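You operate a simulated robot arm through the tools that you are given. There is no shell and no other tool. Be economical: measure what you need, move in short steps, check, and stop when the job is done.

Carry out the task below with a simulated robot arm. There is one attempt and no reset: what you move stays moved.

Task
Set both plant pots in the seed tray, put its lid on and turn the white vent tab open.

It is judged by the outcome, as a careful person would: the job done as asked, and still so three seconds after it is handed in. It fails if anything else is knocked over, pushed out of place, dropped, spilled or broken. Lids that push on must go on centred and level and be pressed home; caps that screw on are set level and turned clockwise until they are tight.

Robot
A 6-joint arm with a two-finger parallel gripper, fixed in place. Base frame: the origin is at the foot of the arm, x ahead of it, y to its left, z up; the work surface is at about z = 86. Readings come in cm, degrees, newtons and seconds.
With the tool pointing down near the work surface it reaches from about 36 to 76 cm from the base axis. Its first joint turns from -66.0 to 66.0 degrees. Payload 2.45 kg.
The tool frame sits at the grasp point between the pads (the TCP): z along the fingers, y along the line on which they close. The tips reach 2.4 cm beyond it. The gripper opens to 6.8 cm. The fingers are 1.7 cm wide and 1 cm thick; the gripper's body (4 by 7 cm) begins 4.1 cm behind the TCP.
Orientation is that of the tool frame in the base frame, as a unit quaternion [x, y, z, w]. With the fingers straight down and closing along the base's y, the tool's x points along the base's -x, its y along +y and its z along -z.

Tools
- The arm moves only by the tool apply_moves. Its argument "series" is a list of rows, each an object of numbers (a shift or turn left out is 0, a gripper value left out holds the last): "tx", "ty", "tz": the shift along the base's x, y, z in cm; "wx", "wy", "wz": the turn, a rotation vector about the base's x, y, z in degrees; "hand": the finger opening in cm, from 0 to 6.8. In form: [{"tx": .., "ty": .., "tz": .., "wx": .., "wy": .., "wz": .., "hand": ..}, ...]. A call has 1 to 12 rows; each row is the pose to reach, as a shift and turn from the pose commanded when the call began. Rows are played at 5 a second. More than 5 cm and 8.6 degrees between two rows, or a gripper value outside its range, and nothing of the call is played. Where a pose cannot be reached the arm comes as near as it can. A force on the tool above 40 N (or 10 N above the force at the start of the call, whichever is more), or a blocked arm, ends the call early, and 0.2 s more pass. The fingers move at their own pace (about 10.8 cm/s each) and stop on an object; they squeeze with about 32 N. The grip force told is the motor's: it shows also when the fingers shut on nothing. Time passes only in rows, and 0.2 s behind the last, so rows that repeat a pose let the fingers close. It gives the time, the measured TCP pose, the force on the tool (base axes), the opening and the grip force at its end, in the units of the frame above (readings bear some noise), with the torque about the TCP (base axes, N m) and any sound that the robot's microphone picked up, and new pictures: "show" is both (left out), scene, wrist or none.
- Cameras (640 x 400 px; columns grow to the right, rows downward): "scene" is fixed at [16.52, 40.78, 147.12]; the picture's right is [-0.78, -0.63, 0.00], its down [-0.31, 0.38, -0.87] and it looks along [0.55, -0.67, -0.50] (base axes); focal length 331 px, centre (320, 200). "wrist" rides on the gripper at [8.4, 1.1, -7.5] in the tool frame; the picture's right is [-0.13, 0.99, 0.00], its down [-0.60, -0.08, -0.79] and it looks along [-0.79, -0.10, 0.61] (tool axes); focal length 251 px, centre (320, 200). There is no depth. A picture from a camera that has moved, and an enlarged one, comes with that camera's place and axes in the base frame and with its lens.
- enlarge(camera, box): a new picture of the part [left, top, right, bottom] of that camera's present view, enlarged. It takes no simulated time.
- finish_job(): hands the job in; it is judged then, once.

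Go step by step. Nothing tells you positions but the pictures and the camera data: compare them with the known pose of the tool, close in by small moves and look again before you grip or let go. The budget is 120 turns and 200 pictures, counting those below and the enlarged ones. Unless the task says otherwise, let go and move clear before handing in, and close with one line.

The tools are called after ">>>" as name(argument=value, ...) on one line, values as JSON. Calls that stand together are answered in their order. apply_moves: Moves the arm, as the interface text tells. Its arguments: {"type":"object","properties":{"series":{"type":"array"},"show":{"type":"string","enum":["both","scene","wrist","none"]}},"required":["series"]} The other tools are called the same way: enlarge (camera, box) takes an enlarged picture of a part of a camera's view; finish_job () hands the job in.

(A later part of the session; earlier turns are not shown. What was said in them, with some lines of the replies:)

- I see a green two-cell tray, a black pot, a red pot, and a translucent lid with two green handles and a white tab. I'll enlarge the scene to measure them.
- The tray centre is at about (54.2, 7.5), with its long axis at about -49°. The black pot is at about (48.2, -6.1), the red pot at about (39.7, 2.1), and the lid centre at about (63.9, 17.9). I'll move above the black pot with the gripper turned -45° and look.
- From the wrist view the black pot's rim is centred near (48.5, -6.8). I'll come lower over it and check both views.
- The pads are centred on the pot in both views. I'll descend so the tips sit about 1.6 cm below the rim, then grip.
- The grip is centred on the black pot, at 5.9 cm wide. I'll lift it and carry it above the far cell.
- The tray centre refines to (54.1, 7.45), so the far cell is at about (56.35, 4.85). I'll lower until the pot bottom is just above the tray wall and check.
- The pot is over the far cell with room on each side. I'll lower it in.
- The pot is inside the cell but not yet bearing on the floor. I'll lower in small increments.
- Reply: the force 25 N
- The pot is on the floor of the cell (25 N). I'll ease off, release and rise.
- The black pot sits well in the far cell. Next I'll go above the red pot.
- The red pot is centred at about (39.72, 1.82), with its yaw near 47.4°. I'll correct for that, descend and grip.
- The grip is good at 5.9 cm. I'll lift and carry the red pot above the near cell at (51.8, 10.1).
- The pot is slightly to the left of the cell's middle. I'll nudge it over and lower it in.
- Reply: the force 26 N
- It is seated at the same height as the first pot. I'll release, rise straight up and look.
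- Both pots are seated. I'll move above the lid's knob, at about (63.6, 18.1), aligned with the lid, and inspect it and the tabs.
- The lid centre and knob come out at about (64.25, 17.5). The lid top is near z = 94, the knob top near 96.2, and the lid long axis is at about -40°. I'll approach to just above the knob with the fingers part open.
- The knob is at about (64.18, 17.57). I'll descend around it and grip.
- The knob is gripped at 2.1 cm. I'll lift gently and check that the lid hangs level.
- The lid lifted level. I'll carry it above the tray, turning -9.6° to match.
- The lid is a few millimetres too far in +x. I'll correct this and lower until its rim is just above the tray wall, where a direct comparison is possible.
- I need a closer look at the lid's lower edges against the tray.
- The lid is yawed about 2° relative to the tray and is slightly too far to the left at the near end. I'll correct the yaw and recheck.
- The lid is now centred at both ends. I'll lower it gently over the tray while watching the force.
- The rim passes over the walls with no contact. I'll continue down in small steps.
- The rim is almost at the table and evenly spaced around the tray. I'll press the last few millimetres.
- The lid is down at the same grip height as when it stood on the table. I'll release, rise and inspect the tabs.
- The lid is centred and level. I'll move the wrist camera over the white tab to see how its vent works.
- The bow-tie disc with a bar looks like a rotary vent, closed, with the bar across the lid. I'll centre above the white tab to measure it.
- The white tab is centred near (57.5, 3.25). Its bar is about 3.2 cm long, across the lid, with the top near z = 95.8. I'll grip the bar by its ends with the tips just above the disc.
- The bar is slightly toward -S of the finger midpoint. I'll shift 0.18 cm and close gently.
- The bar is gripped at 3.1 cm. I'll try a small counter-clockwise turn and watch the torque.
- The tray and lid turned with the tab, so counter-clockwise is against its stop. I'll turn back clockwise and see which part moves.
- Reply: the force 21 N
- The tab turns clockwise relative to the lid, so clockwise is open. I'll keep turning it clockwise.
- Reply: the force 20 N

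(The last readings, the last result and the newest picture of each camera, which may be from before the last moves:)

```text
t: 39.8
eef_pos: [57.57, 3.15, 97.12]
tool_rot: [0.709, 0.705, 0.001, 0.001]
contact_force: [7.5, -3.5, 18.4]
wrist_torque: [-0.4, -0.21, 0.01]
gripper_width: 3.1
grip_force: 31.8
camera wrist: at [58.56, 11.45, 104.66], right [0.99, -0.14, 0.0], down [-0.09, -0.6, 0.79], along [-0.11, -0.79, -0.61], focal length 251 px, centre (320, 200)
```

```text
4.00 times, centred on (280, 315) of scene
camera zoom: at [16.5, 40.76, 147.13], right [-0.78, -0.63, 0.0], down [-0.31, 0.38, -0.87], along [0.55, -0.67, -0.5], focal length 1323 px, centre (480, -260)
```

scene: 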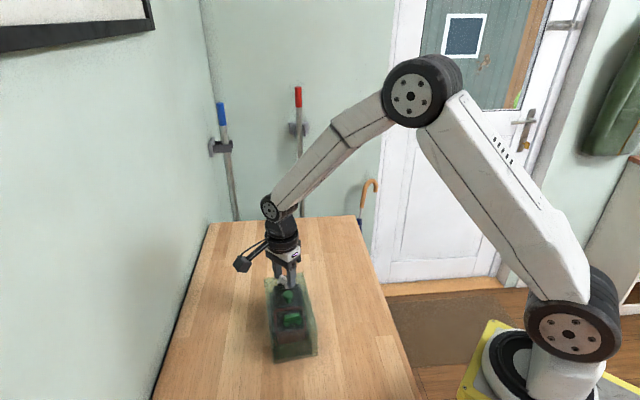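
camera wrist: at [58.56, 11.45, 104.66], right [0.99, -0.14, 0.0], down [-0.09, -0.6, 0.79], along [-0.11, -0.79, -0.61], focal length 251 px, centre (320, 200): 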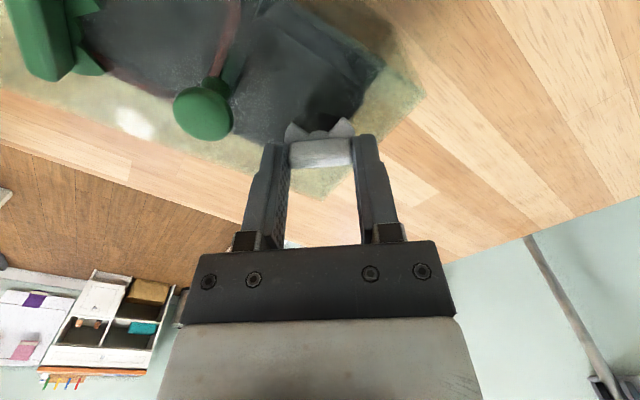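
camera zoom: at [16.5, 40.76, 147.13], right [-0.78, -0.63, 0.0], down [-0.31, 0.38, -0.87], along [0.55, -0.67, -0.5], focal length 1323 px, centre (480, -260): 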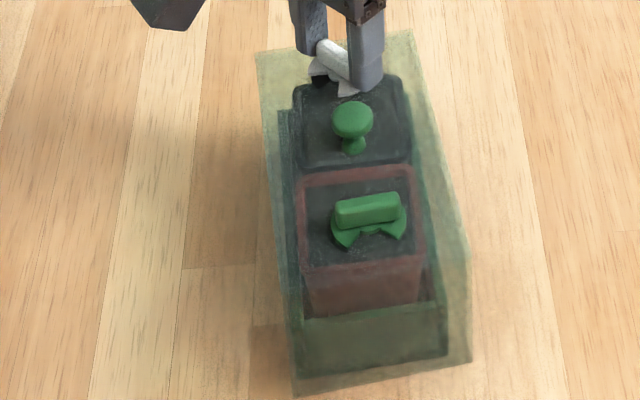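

A dark vent hole is showing and the lid is staying still. I'll continue to the full quarter turn.

>>> apply_moves(series=[{"tx": 0.06, "ty": -0.03, "tz": 0.05, "wz": -7}, {"tx": 0.06, "ty": -0.02, "tz": 0.05, "wz": -14}, {"tx": 0.05, "ty": -0.01, "tz": 0.05, "wz": -21}, {"tx": 0.05, "tz": 0.05, "wz": -28}, {"tx": 0.04, "tz": 0.05, "wz": -35}, {"tx": 0.04, "tz": 0.05, "wz": -35}])

>>> enlarge(camera="scene", box=[245, 265, 315, 365])

>>> enlarge(camera="wrist", box=[220, 60, 420, 200])

```text
t: 41.2
eef_pos: [57.51, 3.19, 97.25]
tool_rot: [0.889, 0.459, 0.001, 0.0]
contact_force: [6.6, -4.0, 19.0]
wrist_torque: [-0.23, -0.02, 0.02]
gripper_width: 3.1
grip_force: 32.4
camera wrist: at [63.16, 9.27, 104.66], right [0.73, -0.68, 0.0], down [-0.42, -0.45, 0.79], along [-0.54, -0.58, -0.61], focal length 251 px, centre (320, 200)
```

scene: 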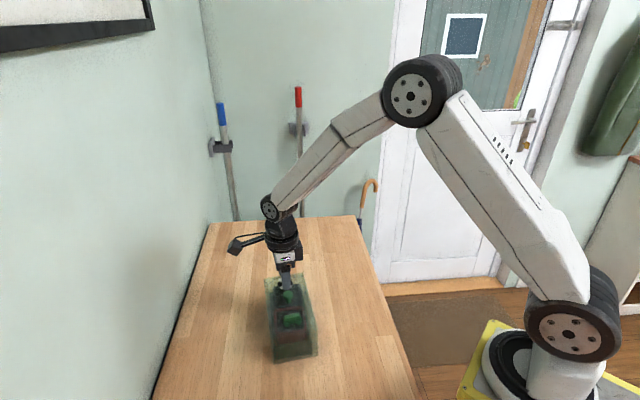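
wrist: 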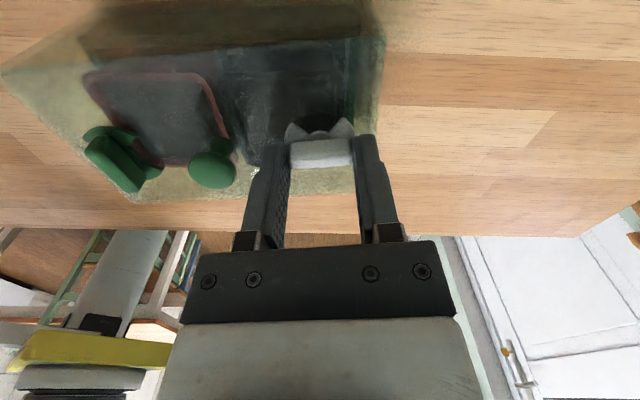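

```text
4.00 times, centred on (280, 315) of scene
camera zoom: at [16.5, 40.76, 147.13], right [-0.78, -0.63, 0.0], down [-0.31, 0.38, -0.87], along [0.55, -0.67, -0.5], focal length 1323 px, centre (480, -260)
```

zoom: 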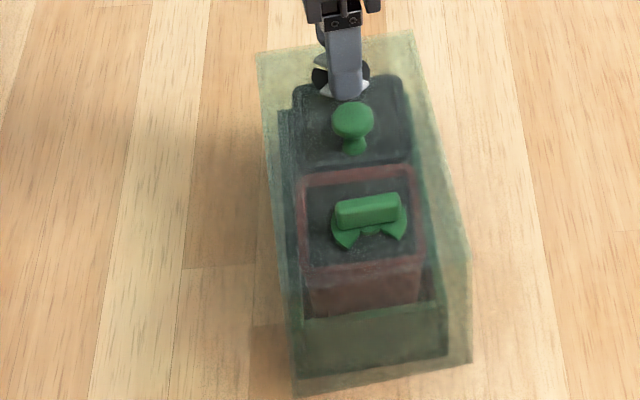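

```text
2.86 times, centred on (320, 130) of wrist
camera zoom: at [63.16, 9.27, 104.66], right [0.73, -0.68, 0.0], down [-0.42, -0.45, 0.79], along [-0.54, -0.58, -0.61], focal length 718 px, centre (320, 400)
```

zoom: 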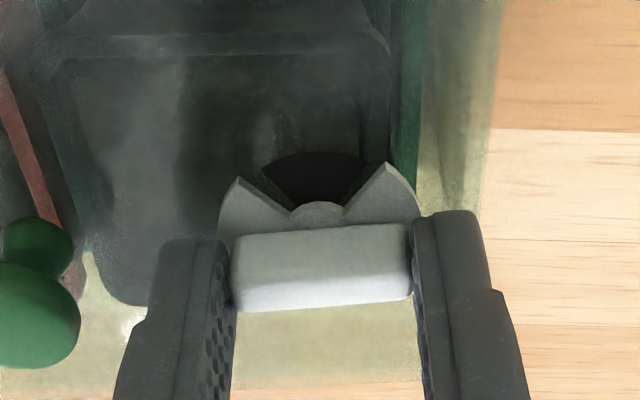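

The tab has turned about 89° relative to the lid and the vent sector is fully uncovered. I'll try a few more degrees to feel for the end stop.

>>> apply_moves(series=[{"wz": -2}, {"wz": -4}, {"wz": -4}], show="scene")

>>> enlarge(camera="scene", box=[245, 265, 315, 365])

>>> enlarge(camera="wrist", box=[220, 60, 420, 200])

```text
t: 42.0
eef_pos: [57.4, 3.14, 97.11]
tool_rot: [0.904, 0.429, 0.0, 0.0]
contact_force: [3.3, -0.3, 17.3]
wrist_torque: [-0.1, -0.08, 0.37]
gripper_width: 3.1
grip_force: 32.4
```

scene: 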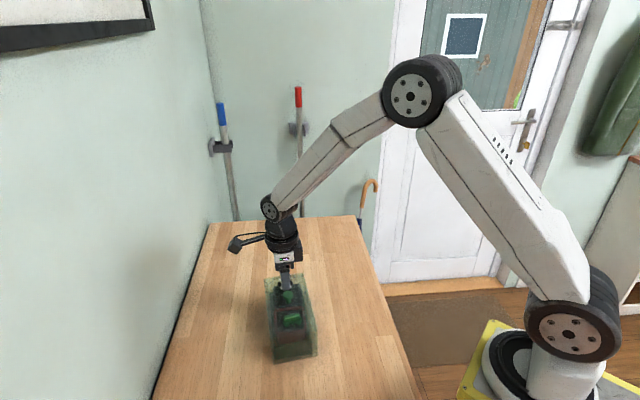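

```text
4.00 times, centred on (280, 315) of scene
camera zoom: at [16.5, 40.77, 147.13], right [-0.78, -0.63, 0.0], down [-0.31, 0.38, -0.87], along [0.55, -0.67, -0.5], focal length 1323 px, centre (480, -260)
```

zoom: 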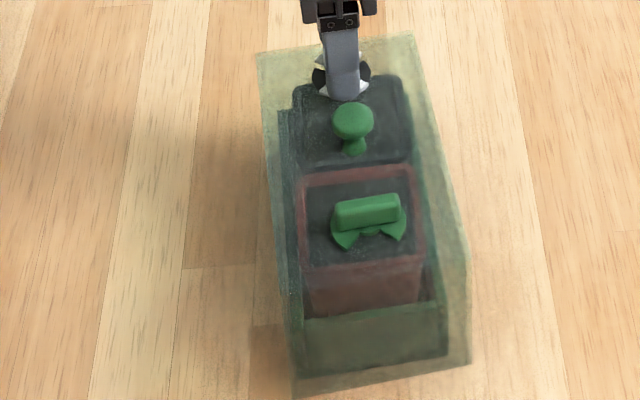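

```text
2.86 times, centred on (320, 130) of wrist
camera zoom: at [63.55, 8.89, 104.62], right [0.69, -0.73, 0.0], down [-0.44, -0.42, 0.79], along [-0.58, -0.54, -0.61], focal length 718 px, centre (320, 400)
```

zoom: 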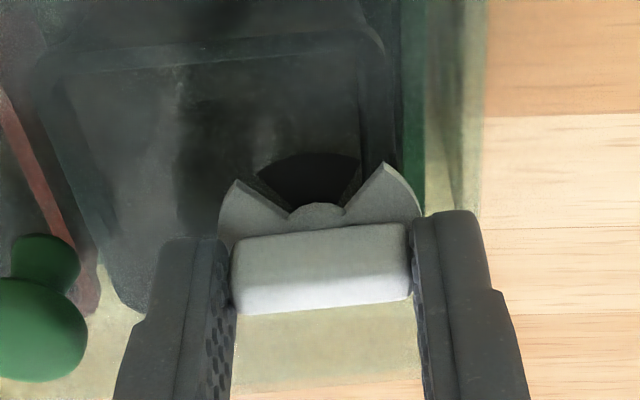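

The torque shows the end stop. Continuing clockwise will swing the tray and lid back to their original alignment, so I'll do that gently.

>>> apply_moves(series=[{"wz": -3}, {"wz": -6}, {"wz": -9}, {"wz": -9}], show="scene")

>>> enlarge(camera="scene", box=[245, 265, 315, 365])

```text
t: 43.0
eef_pos: [57.39, 3.11, 97.03]
tool_rot: [0.935, 0.355, -0.001, -0.001]
contact_force: [-1.9, 0.3, 9.9]
wrist_torque: [-0.16, 0.09, 0.37]
gripper_width: 3.12
grip_force: 31.6
```

scene: 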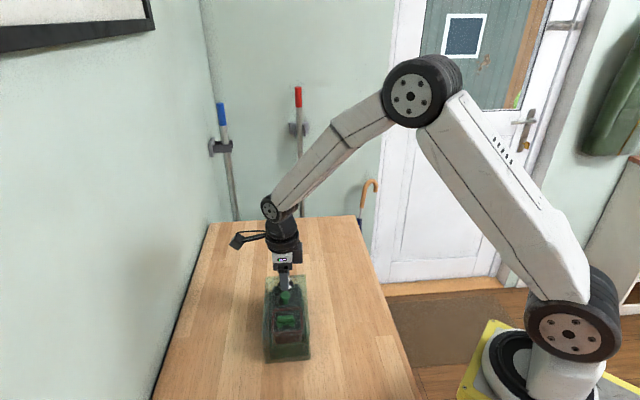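

```text
4.00 times, centred on (280, 315) of scene
camera zoom: at [16.49, 40.78, 147.13], right [-0.78, -0.63, 0.0], down [-0.31, 0.38, -0.87], along [0.55, -0.67, -0.5], focal length 1323 px, centre (480, -260)
```

zoom: 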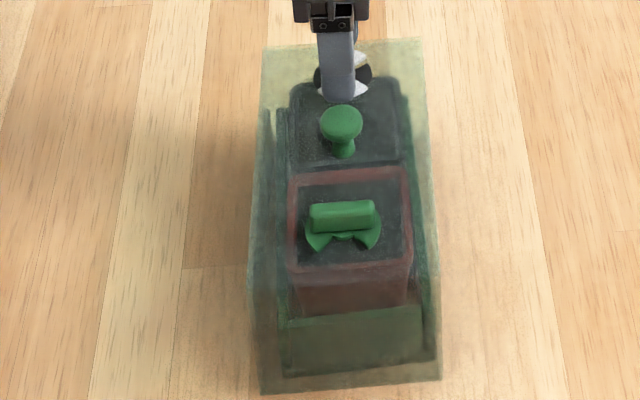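

The tray follows with a little slack. I'll turn a few degrees more, then release and check the vent and centring.

>>> apply_moves(series=[{"wz": -2.5}, {"wz": -5}, {"wz": -5, "hand": 4.6}, {"wz": -5, "hand": 4.6}, {"wz": -5, "tz": 2.5, "hand": 4.6}, {"wz": -5, "tz": 7, "hand": 4.6}, {"wz": -5, "tz": 7, "hand": 4.6}])

>>> enlarge(camera="scene", box=[245, 265, 315, 365])

>>> enlarge(camera="wrist", box=[220, 0, 420, 140])

```text
t: 44.6
eef_pos: [57.44, 3.24, 104.24]
tool_rot: [0.949, 0.315, 0.001, 0.0]
contact_force: [-0.6, 0.3, 0.1]
wrist_torque: [0.01, -0.01, -0.01]
gripper_width: 4.61
grip_force: 0.1
camera wrist: at [64.75, 7.39, 111.74], right [0.49, -0.87, 0.0], down [-0.53, -0.3, 0.79], along [-0.69, -0.39, -0.61], focal length 251 px, centre (320, 200)
```

scene: 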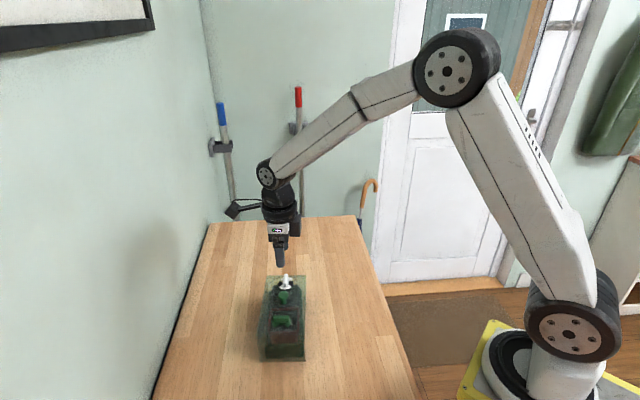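
wrist: 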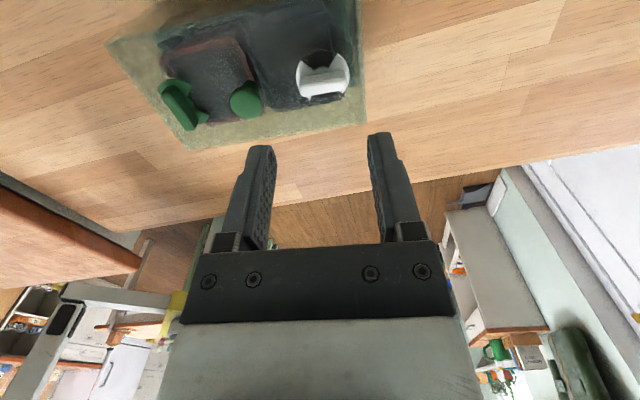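

```text
4.00 times, centred on (280, 315) of scene
camera zoom: at [16.52, 40.78, 147.12], right [-0.78, -0.63, 0.0], down [-0.31, 0.38, -0.87], along [0.55, -0.67, -0.5], focal length 1323 px, centre (480, -260)
```

zoom: 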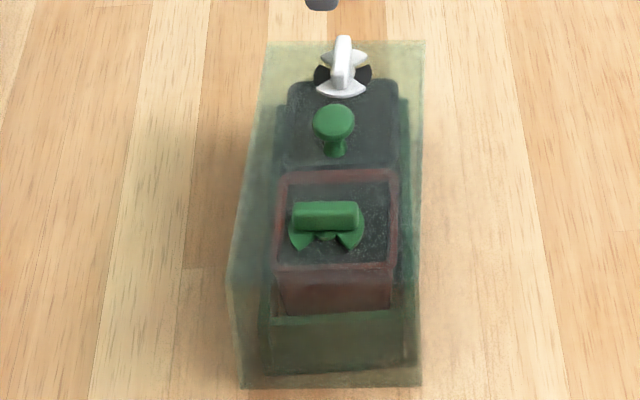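

```text
2.86 times, centred on (320, 70) of wrist
camera zoom: at [64.75, 7.39, 111.74], right [0.49, -0.87, 0.0], down [-0.53, -0.3, 0.79], along [-0.69, -0.39, -0.61], focal length 718 px, centre (320, 571)
```

zoom: 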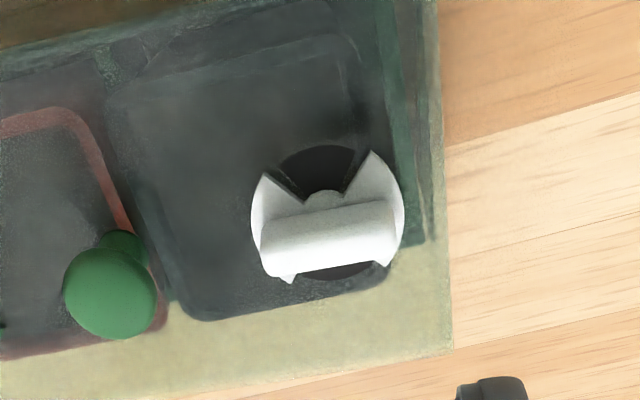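

The vent is fully open, with both sectors uncovered. I'll check how the lid sits around the tray after the turning.

>>> enlarge(camera="scene", box=[245, 315, 315, 370])

>>> enlarge(camera="scene", box=[245, 265, 315, 320])

```text
7.27 times, centred on (280, 342) of scene
camera zoom: at [16.52, 40.78, 147.12], right [-0.78, -0.63, 0.0], down [-0.31, 0.38, -0.87], along [0.55, -0.67, -0.5], focal length 2406 px, centre (611, -836)
```

zoom: 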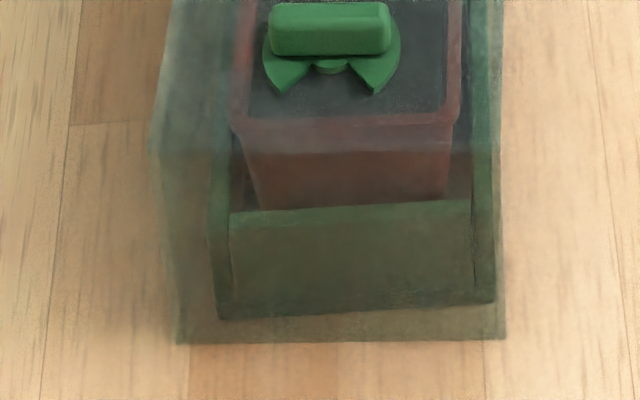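

```text
7.27 times, centred on (280, 292) of scene
camera zoom: at [16.52, 40.78, 147.12], right [-0.78, -0.63, 0.0], down [-0.31, 0.38, -0.87], along [0.55, -0.67, -0.5], focal length 2406 px, centre (611, -473)
```

zoom: 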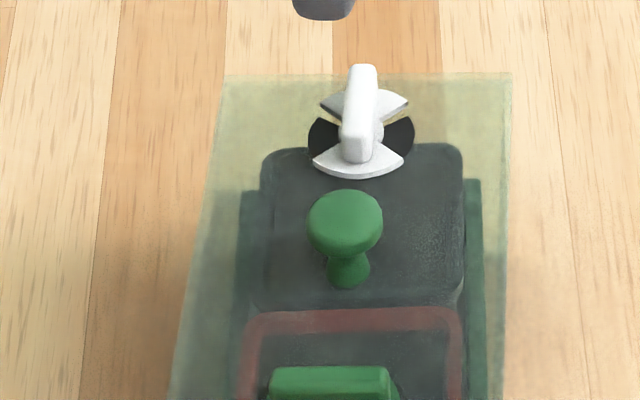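

The lid is fully down but skewed about 2° relative to the tray. I'll regrip the knob and straighten it, returning the gripper above the knob first.

>>> apply_moves(series=[{"tx": -0.3, "ty": 0.3, "wz": 8, "hand": 4}, {"tx": -0.6, "ty": 0.7, "wz": 16}, {"tx": -0.9, "ty": 1, "wz": 24}, {"tx": -1.2, "ty": 1.4, "wz": 32}, {"tx": -1.5, "ty": 1.7, "wz": 40}, {"tx": -1.8, "ty": 2, "wz": 48}, {"tx": -2.1, "ty": 2.4, "wz": 56}, {"tx": -2.4, "ty": 2.8, "wz": 64}, {"tx": -2.7, "ty": 3.2, "wz": 72}, {"tx": -3, "ty": 3.6, "wz": 80}, {"tx": -3.4, "ty": 4, "tz": -1.5, "wz": 88}, {"tx": -3.6, "ty": 4.1, "tz": -3.2, "wz": 94}])

>>> enlarge(camera="wrist", box=[200, 60, 440, 220])

>>> enlarge(camera="scene", box=[245, 265, 315, 320])

```text
t: 47.2
eef_pos: [53.82, 7.28, 100.81]
tool_rot: [0.415, 0.91, 0.001, 0.0]
contact_force: [0.4, 0.8, 1.2]
wrist_torque: [0.01, 0.01, 0.01]
gripper_width: 3.98
grip_force: 0.1
camera wrist: at [49.09, 14.31, 108.33], right [0.83, 0.55, 0.0], down [0.34, -0.51, 0.79], along [0.44, -0.66, -0.61], focal length 251 px, centre (320, 200)
```

scene: 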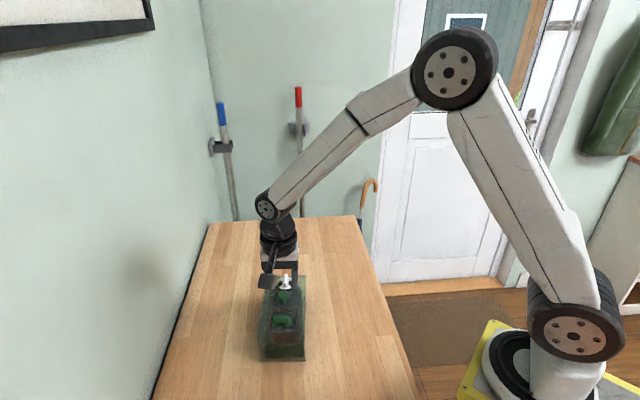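
wrist: 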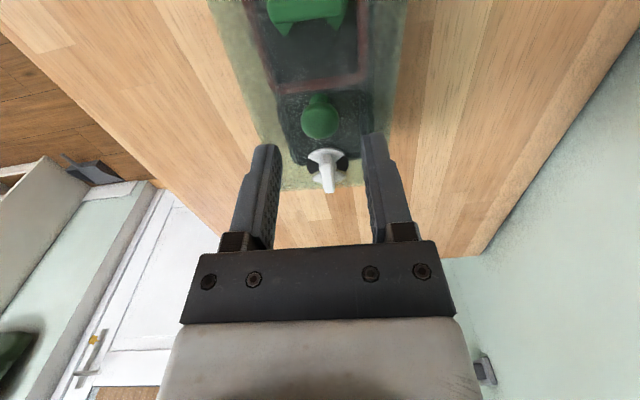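

```text
2.50 times, centred on (320, 140) of wrist
camera zoom: at [49.09, 14.31, 108.33], right [0.83, 0.55, 0.0], down [0.34, -0.51, 0.79], along [0.44, -0.66, -0.61], focal length 629 px, centre (320, 350)
```

zoom: 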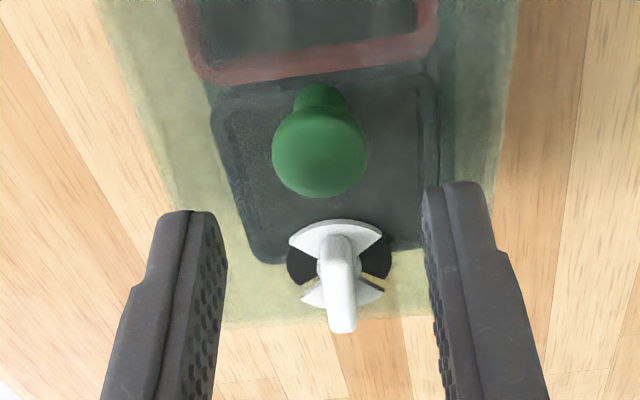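

```text
7.27 times, centred on (280, 292) of scene
camera zoom: at [16.52, 40.78, 147.12], right [-0.78, -0.63, 0.0], down [-0.31, 0.38, -0.87], along [0.55, -0.67, -0.5], focal length 2406 px, centre (611, -473)
```

zoom: 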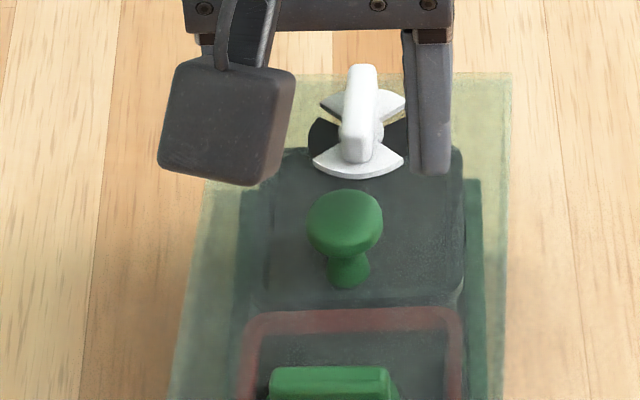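

The knob is nearly centred between the fingers. I'll descend, grip it, turn the lid +2.2°, and view before releasing.

>>> apply_moves(series=[{"tx": -0.07, "ty": -0.06, "tz": -2}, {"tx": -0.07, "ty": -0.06, "tz": -3.4}, {"tx": -0.07, "ty": -0.06, "tz": -4}, {"tx": -0.07, "ty": -0.06, "tz": -4, "hand": 2.6}, {"tx": -0.07, "ty": -0.06, "tz": -4, "hand": 1.4}, {"tx": -0.07, "ty": -0.06, "tz": -4, "hand": 1.4}, {"tx": -0.1, "ty": -0.09, "tz": -3.95, "wz": 1.1}, {"tx": -0.13, "ty": -0.11, "tz": -3.95, "wz": 2.2}, {"tx": -0.13, "ty": -0.11, "tz": -3.95, "wz": 2.2}], show="scene")

>>> enlarge(camera="scene", box=[245, 315, 315, 370])

>>> enlarge(camera="scene", box=[245, 265, 315, 320])

```text
t: 49.2
eef_pos: [53.82, 7.16, 96.92]
tool_rot: [0.4, 0.917, 0.001, 0.001]
contact_force: [-0.1, 0.1, 0.9]
wrist_torque: [-0.01, 0.02, 0.03]
gripper_width: 2.09
grip_force: 31.9
```

scene: 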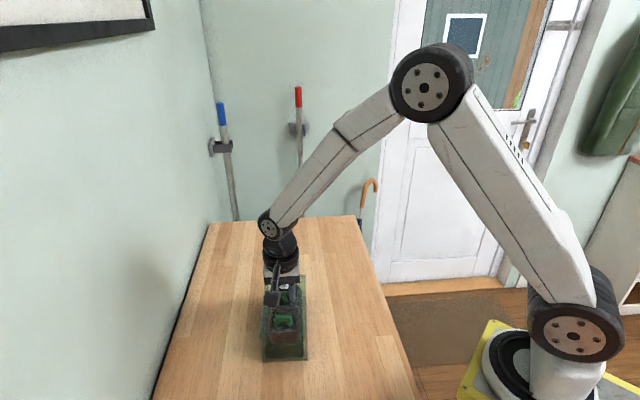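

```text
7.27 times, centred on (280, 342) of scene
camera zoom: at [16.52, 40.78, 147.12], right [-0.78, -0.63, 0.0], down [-0.31, 0.38, -0.87], along [0.55, -0.67, -0.5], focal length 2406 px, centre (611, -836)
```

zoom: 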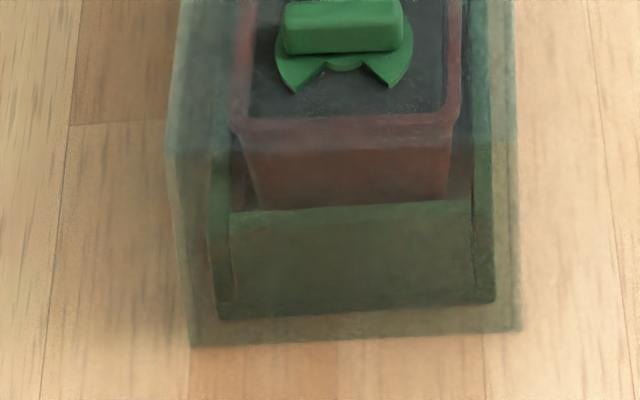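

```text
7.27 times, centred on (280, 292) of scene
camera zoom: at [16.52, 40.78, 147.12], right [-0.78, -0.63, 0.0], down [-0.31, 0.38, -0.87], along [0.55, -0.67, -0.5], focal length 2406 px, centre (611, -473)
```

zoom: 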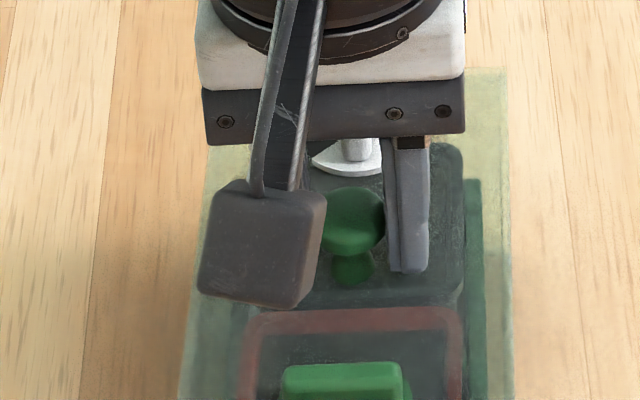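

The lid is centred and parallel to the tray again. I'll press it down lightly to confirm it is home, then release and move clear.

>>> apply_moves(series=[{"tz": -0.1}, {"tz": -0.22}, {"tz": -0.22}], show="none")

>>> apply_moves(series=[{"tz": 0.12}, {"tz": 0.12, "hand": 3.2}, {"tz": 0.12, "hand": 4}, {"tz": 3, "hand": 4}, {"tz": 7, "hand": 4}, {"tz": 11.5, "hand": 4}, {"tx": -2, "ty": -4, "tz": 13, "hand": 4}, {"tx": -4, "ty": -8, "tz": 15, "hand": 4}, {"tx": -4, "ty": -8, "tz": 15, "hand": 4}], show="scene")

>>> enlarge(camera="scene", box=[245, 265, 315, 365])

>>> enlarge(camera="scene", box=[245, 265, 315, 320])

```text
t: 50.0
eef_pos: [53.8, 7.22, 96.89]
tool_rot: [0.4, 0.916, 0.0, 0.0]
contact_force: [-9.2, -0.6, 22.2]
wrist_torque: [0.09, 0.38, 0.02]
gripper_width: 2.13
grip_force: 31.7
```

```text
t: 52.0
eef_pos: [49.75, -0.75, 111.92]
tool_rot: [0.4, 0.916, 0.0, 0.001]
contact_force: [-0.1, -0.9, -0.6]
wrist_torque: [0.0, 0.0, 0.0]
gripper_width: 3.97
grip_force: 0.0
```

scene: 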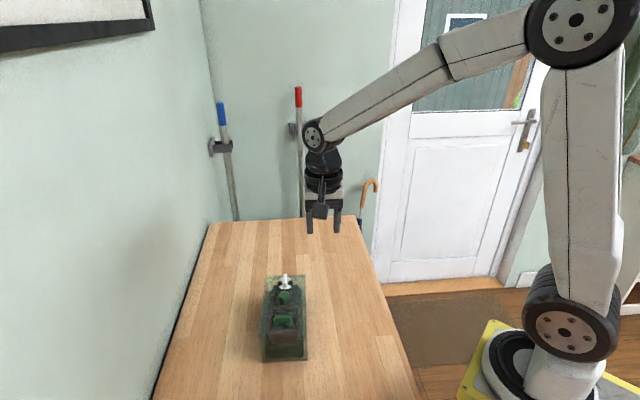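

```text
4.00 times, centred on (280, 315) of scene
camera zoom: at [16.52, 40.78, 147.12], right [-0.78, -0.63, 0.0], down [-0.31, 0.38, -0.87], along [0.55, -0.67, -0.5], focal length 1323 px, centre (480, -260)
```

zoom: 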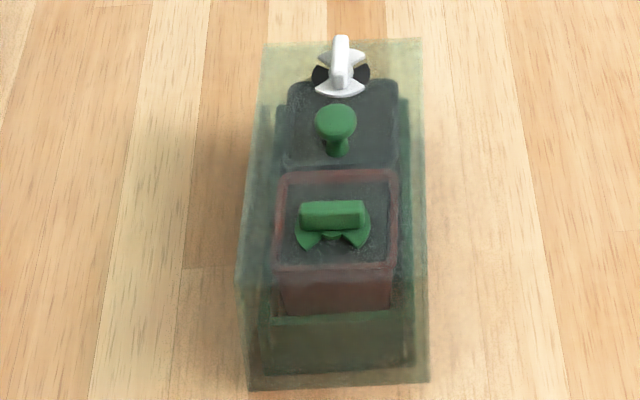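

```text
7.27 times, centred on (280, 292) of scene
camera zoom: at [16.52, 40.78, 147.12], right [-0.78, -0.63, 0.0], down [-0.31, 0.38, -0.87], along [0.55, -0.67, -0.5], focal length 2406 px, centre (611, -473)
```

zoom: 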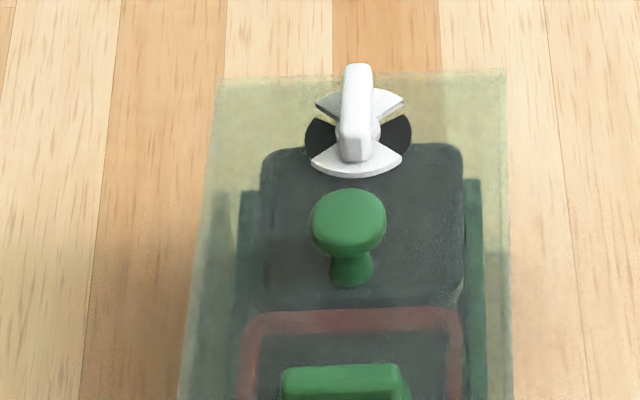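

Both pots are in the tray, the lid is centred and fully down, the white vent is open, and the arm is clear. I'm handing in.

>>> finish_job()

```text
The job is handed in.
```

The job is handed in: both pots are in the seed tray, the lid is on and pressed down, and the white vent tab is turned fully open. My first turn of the tab went the wrong way and swung the tray about 12°. I turned it back and re-centred the lid, but the tray may sit a degree or two off where it started.
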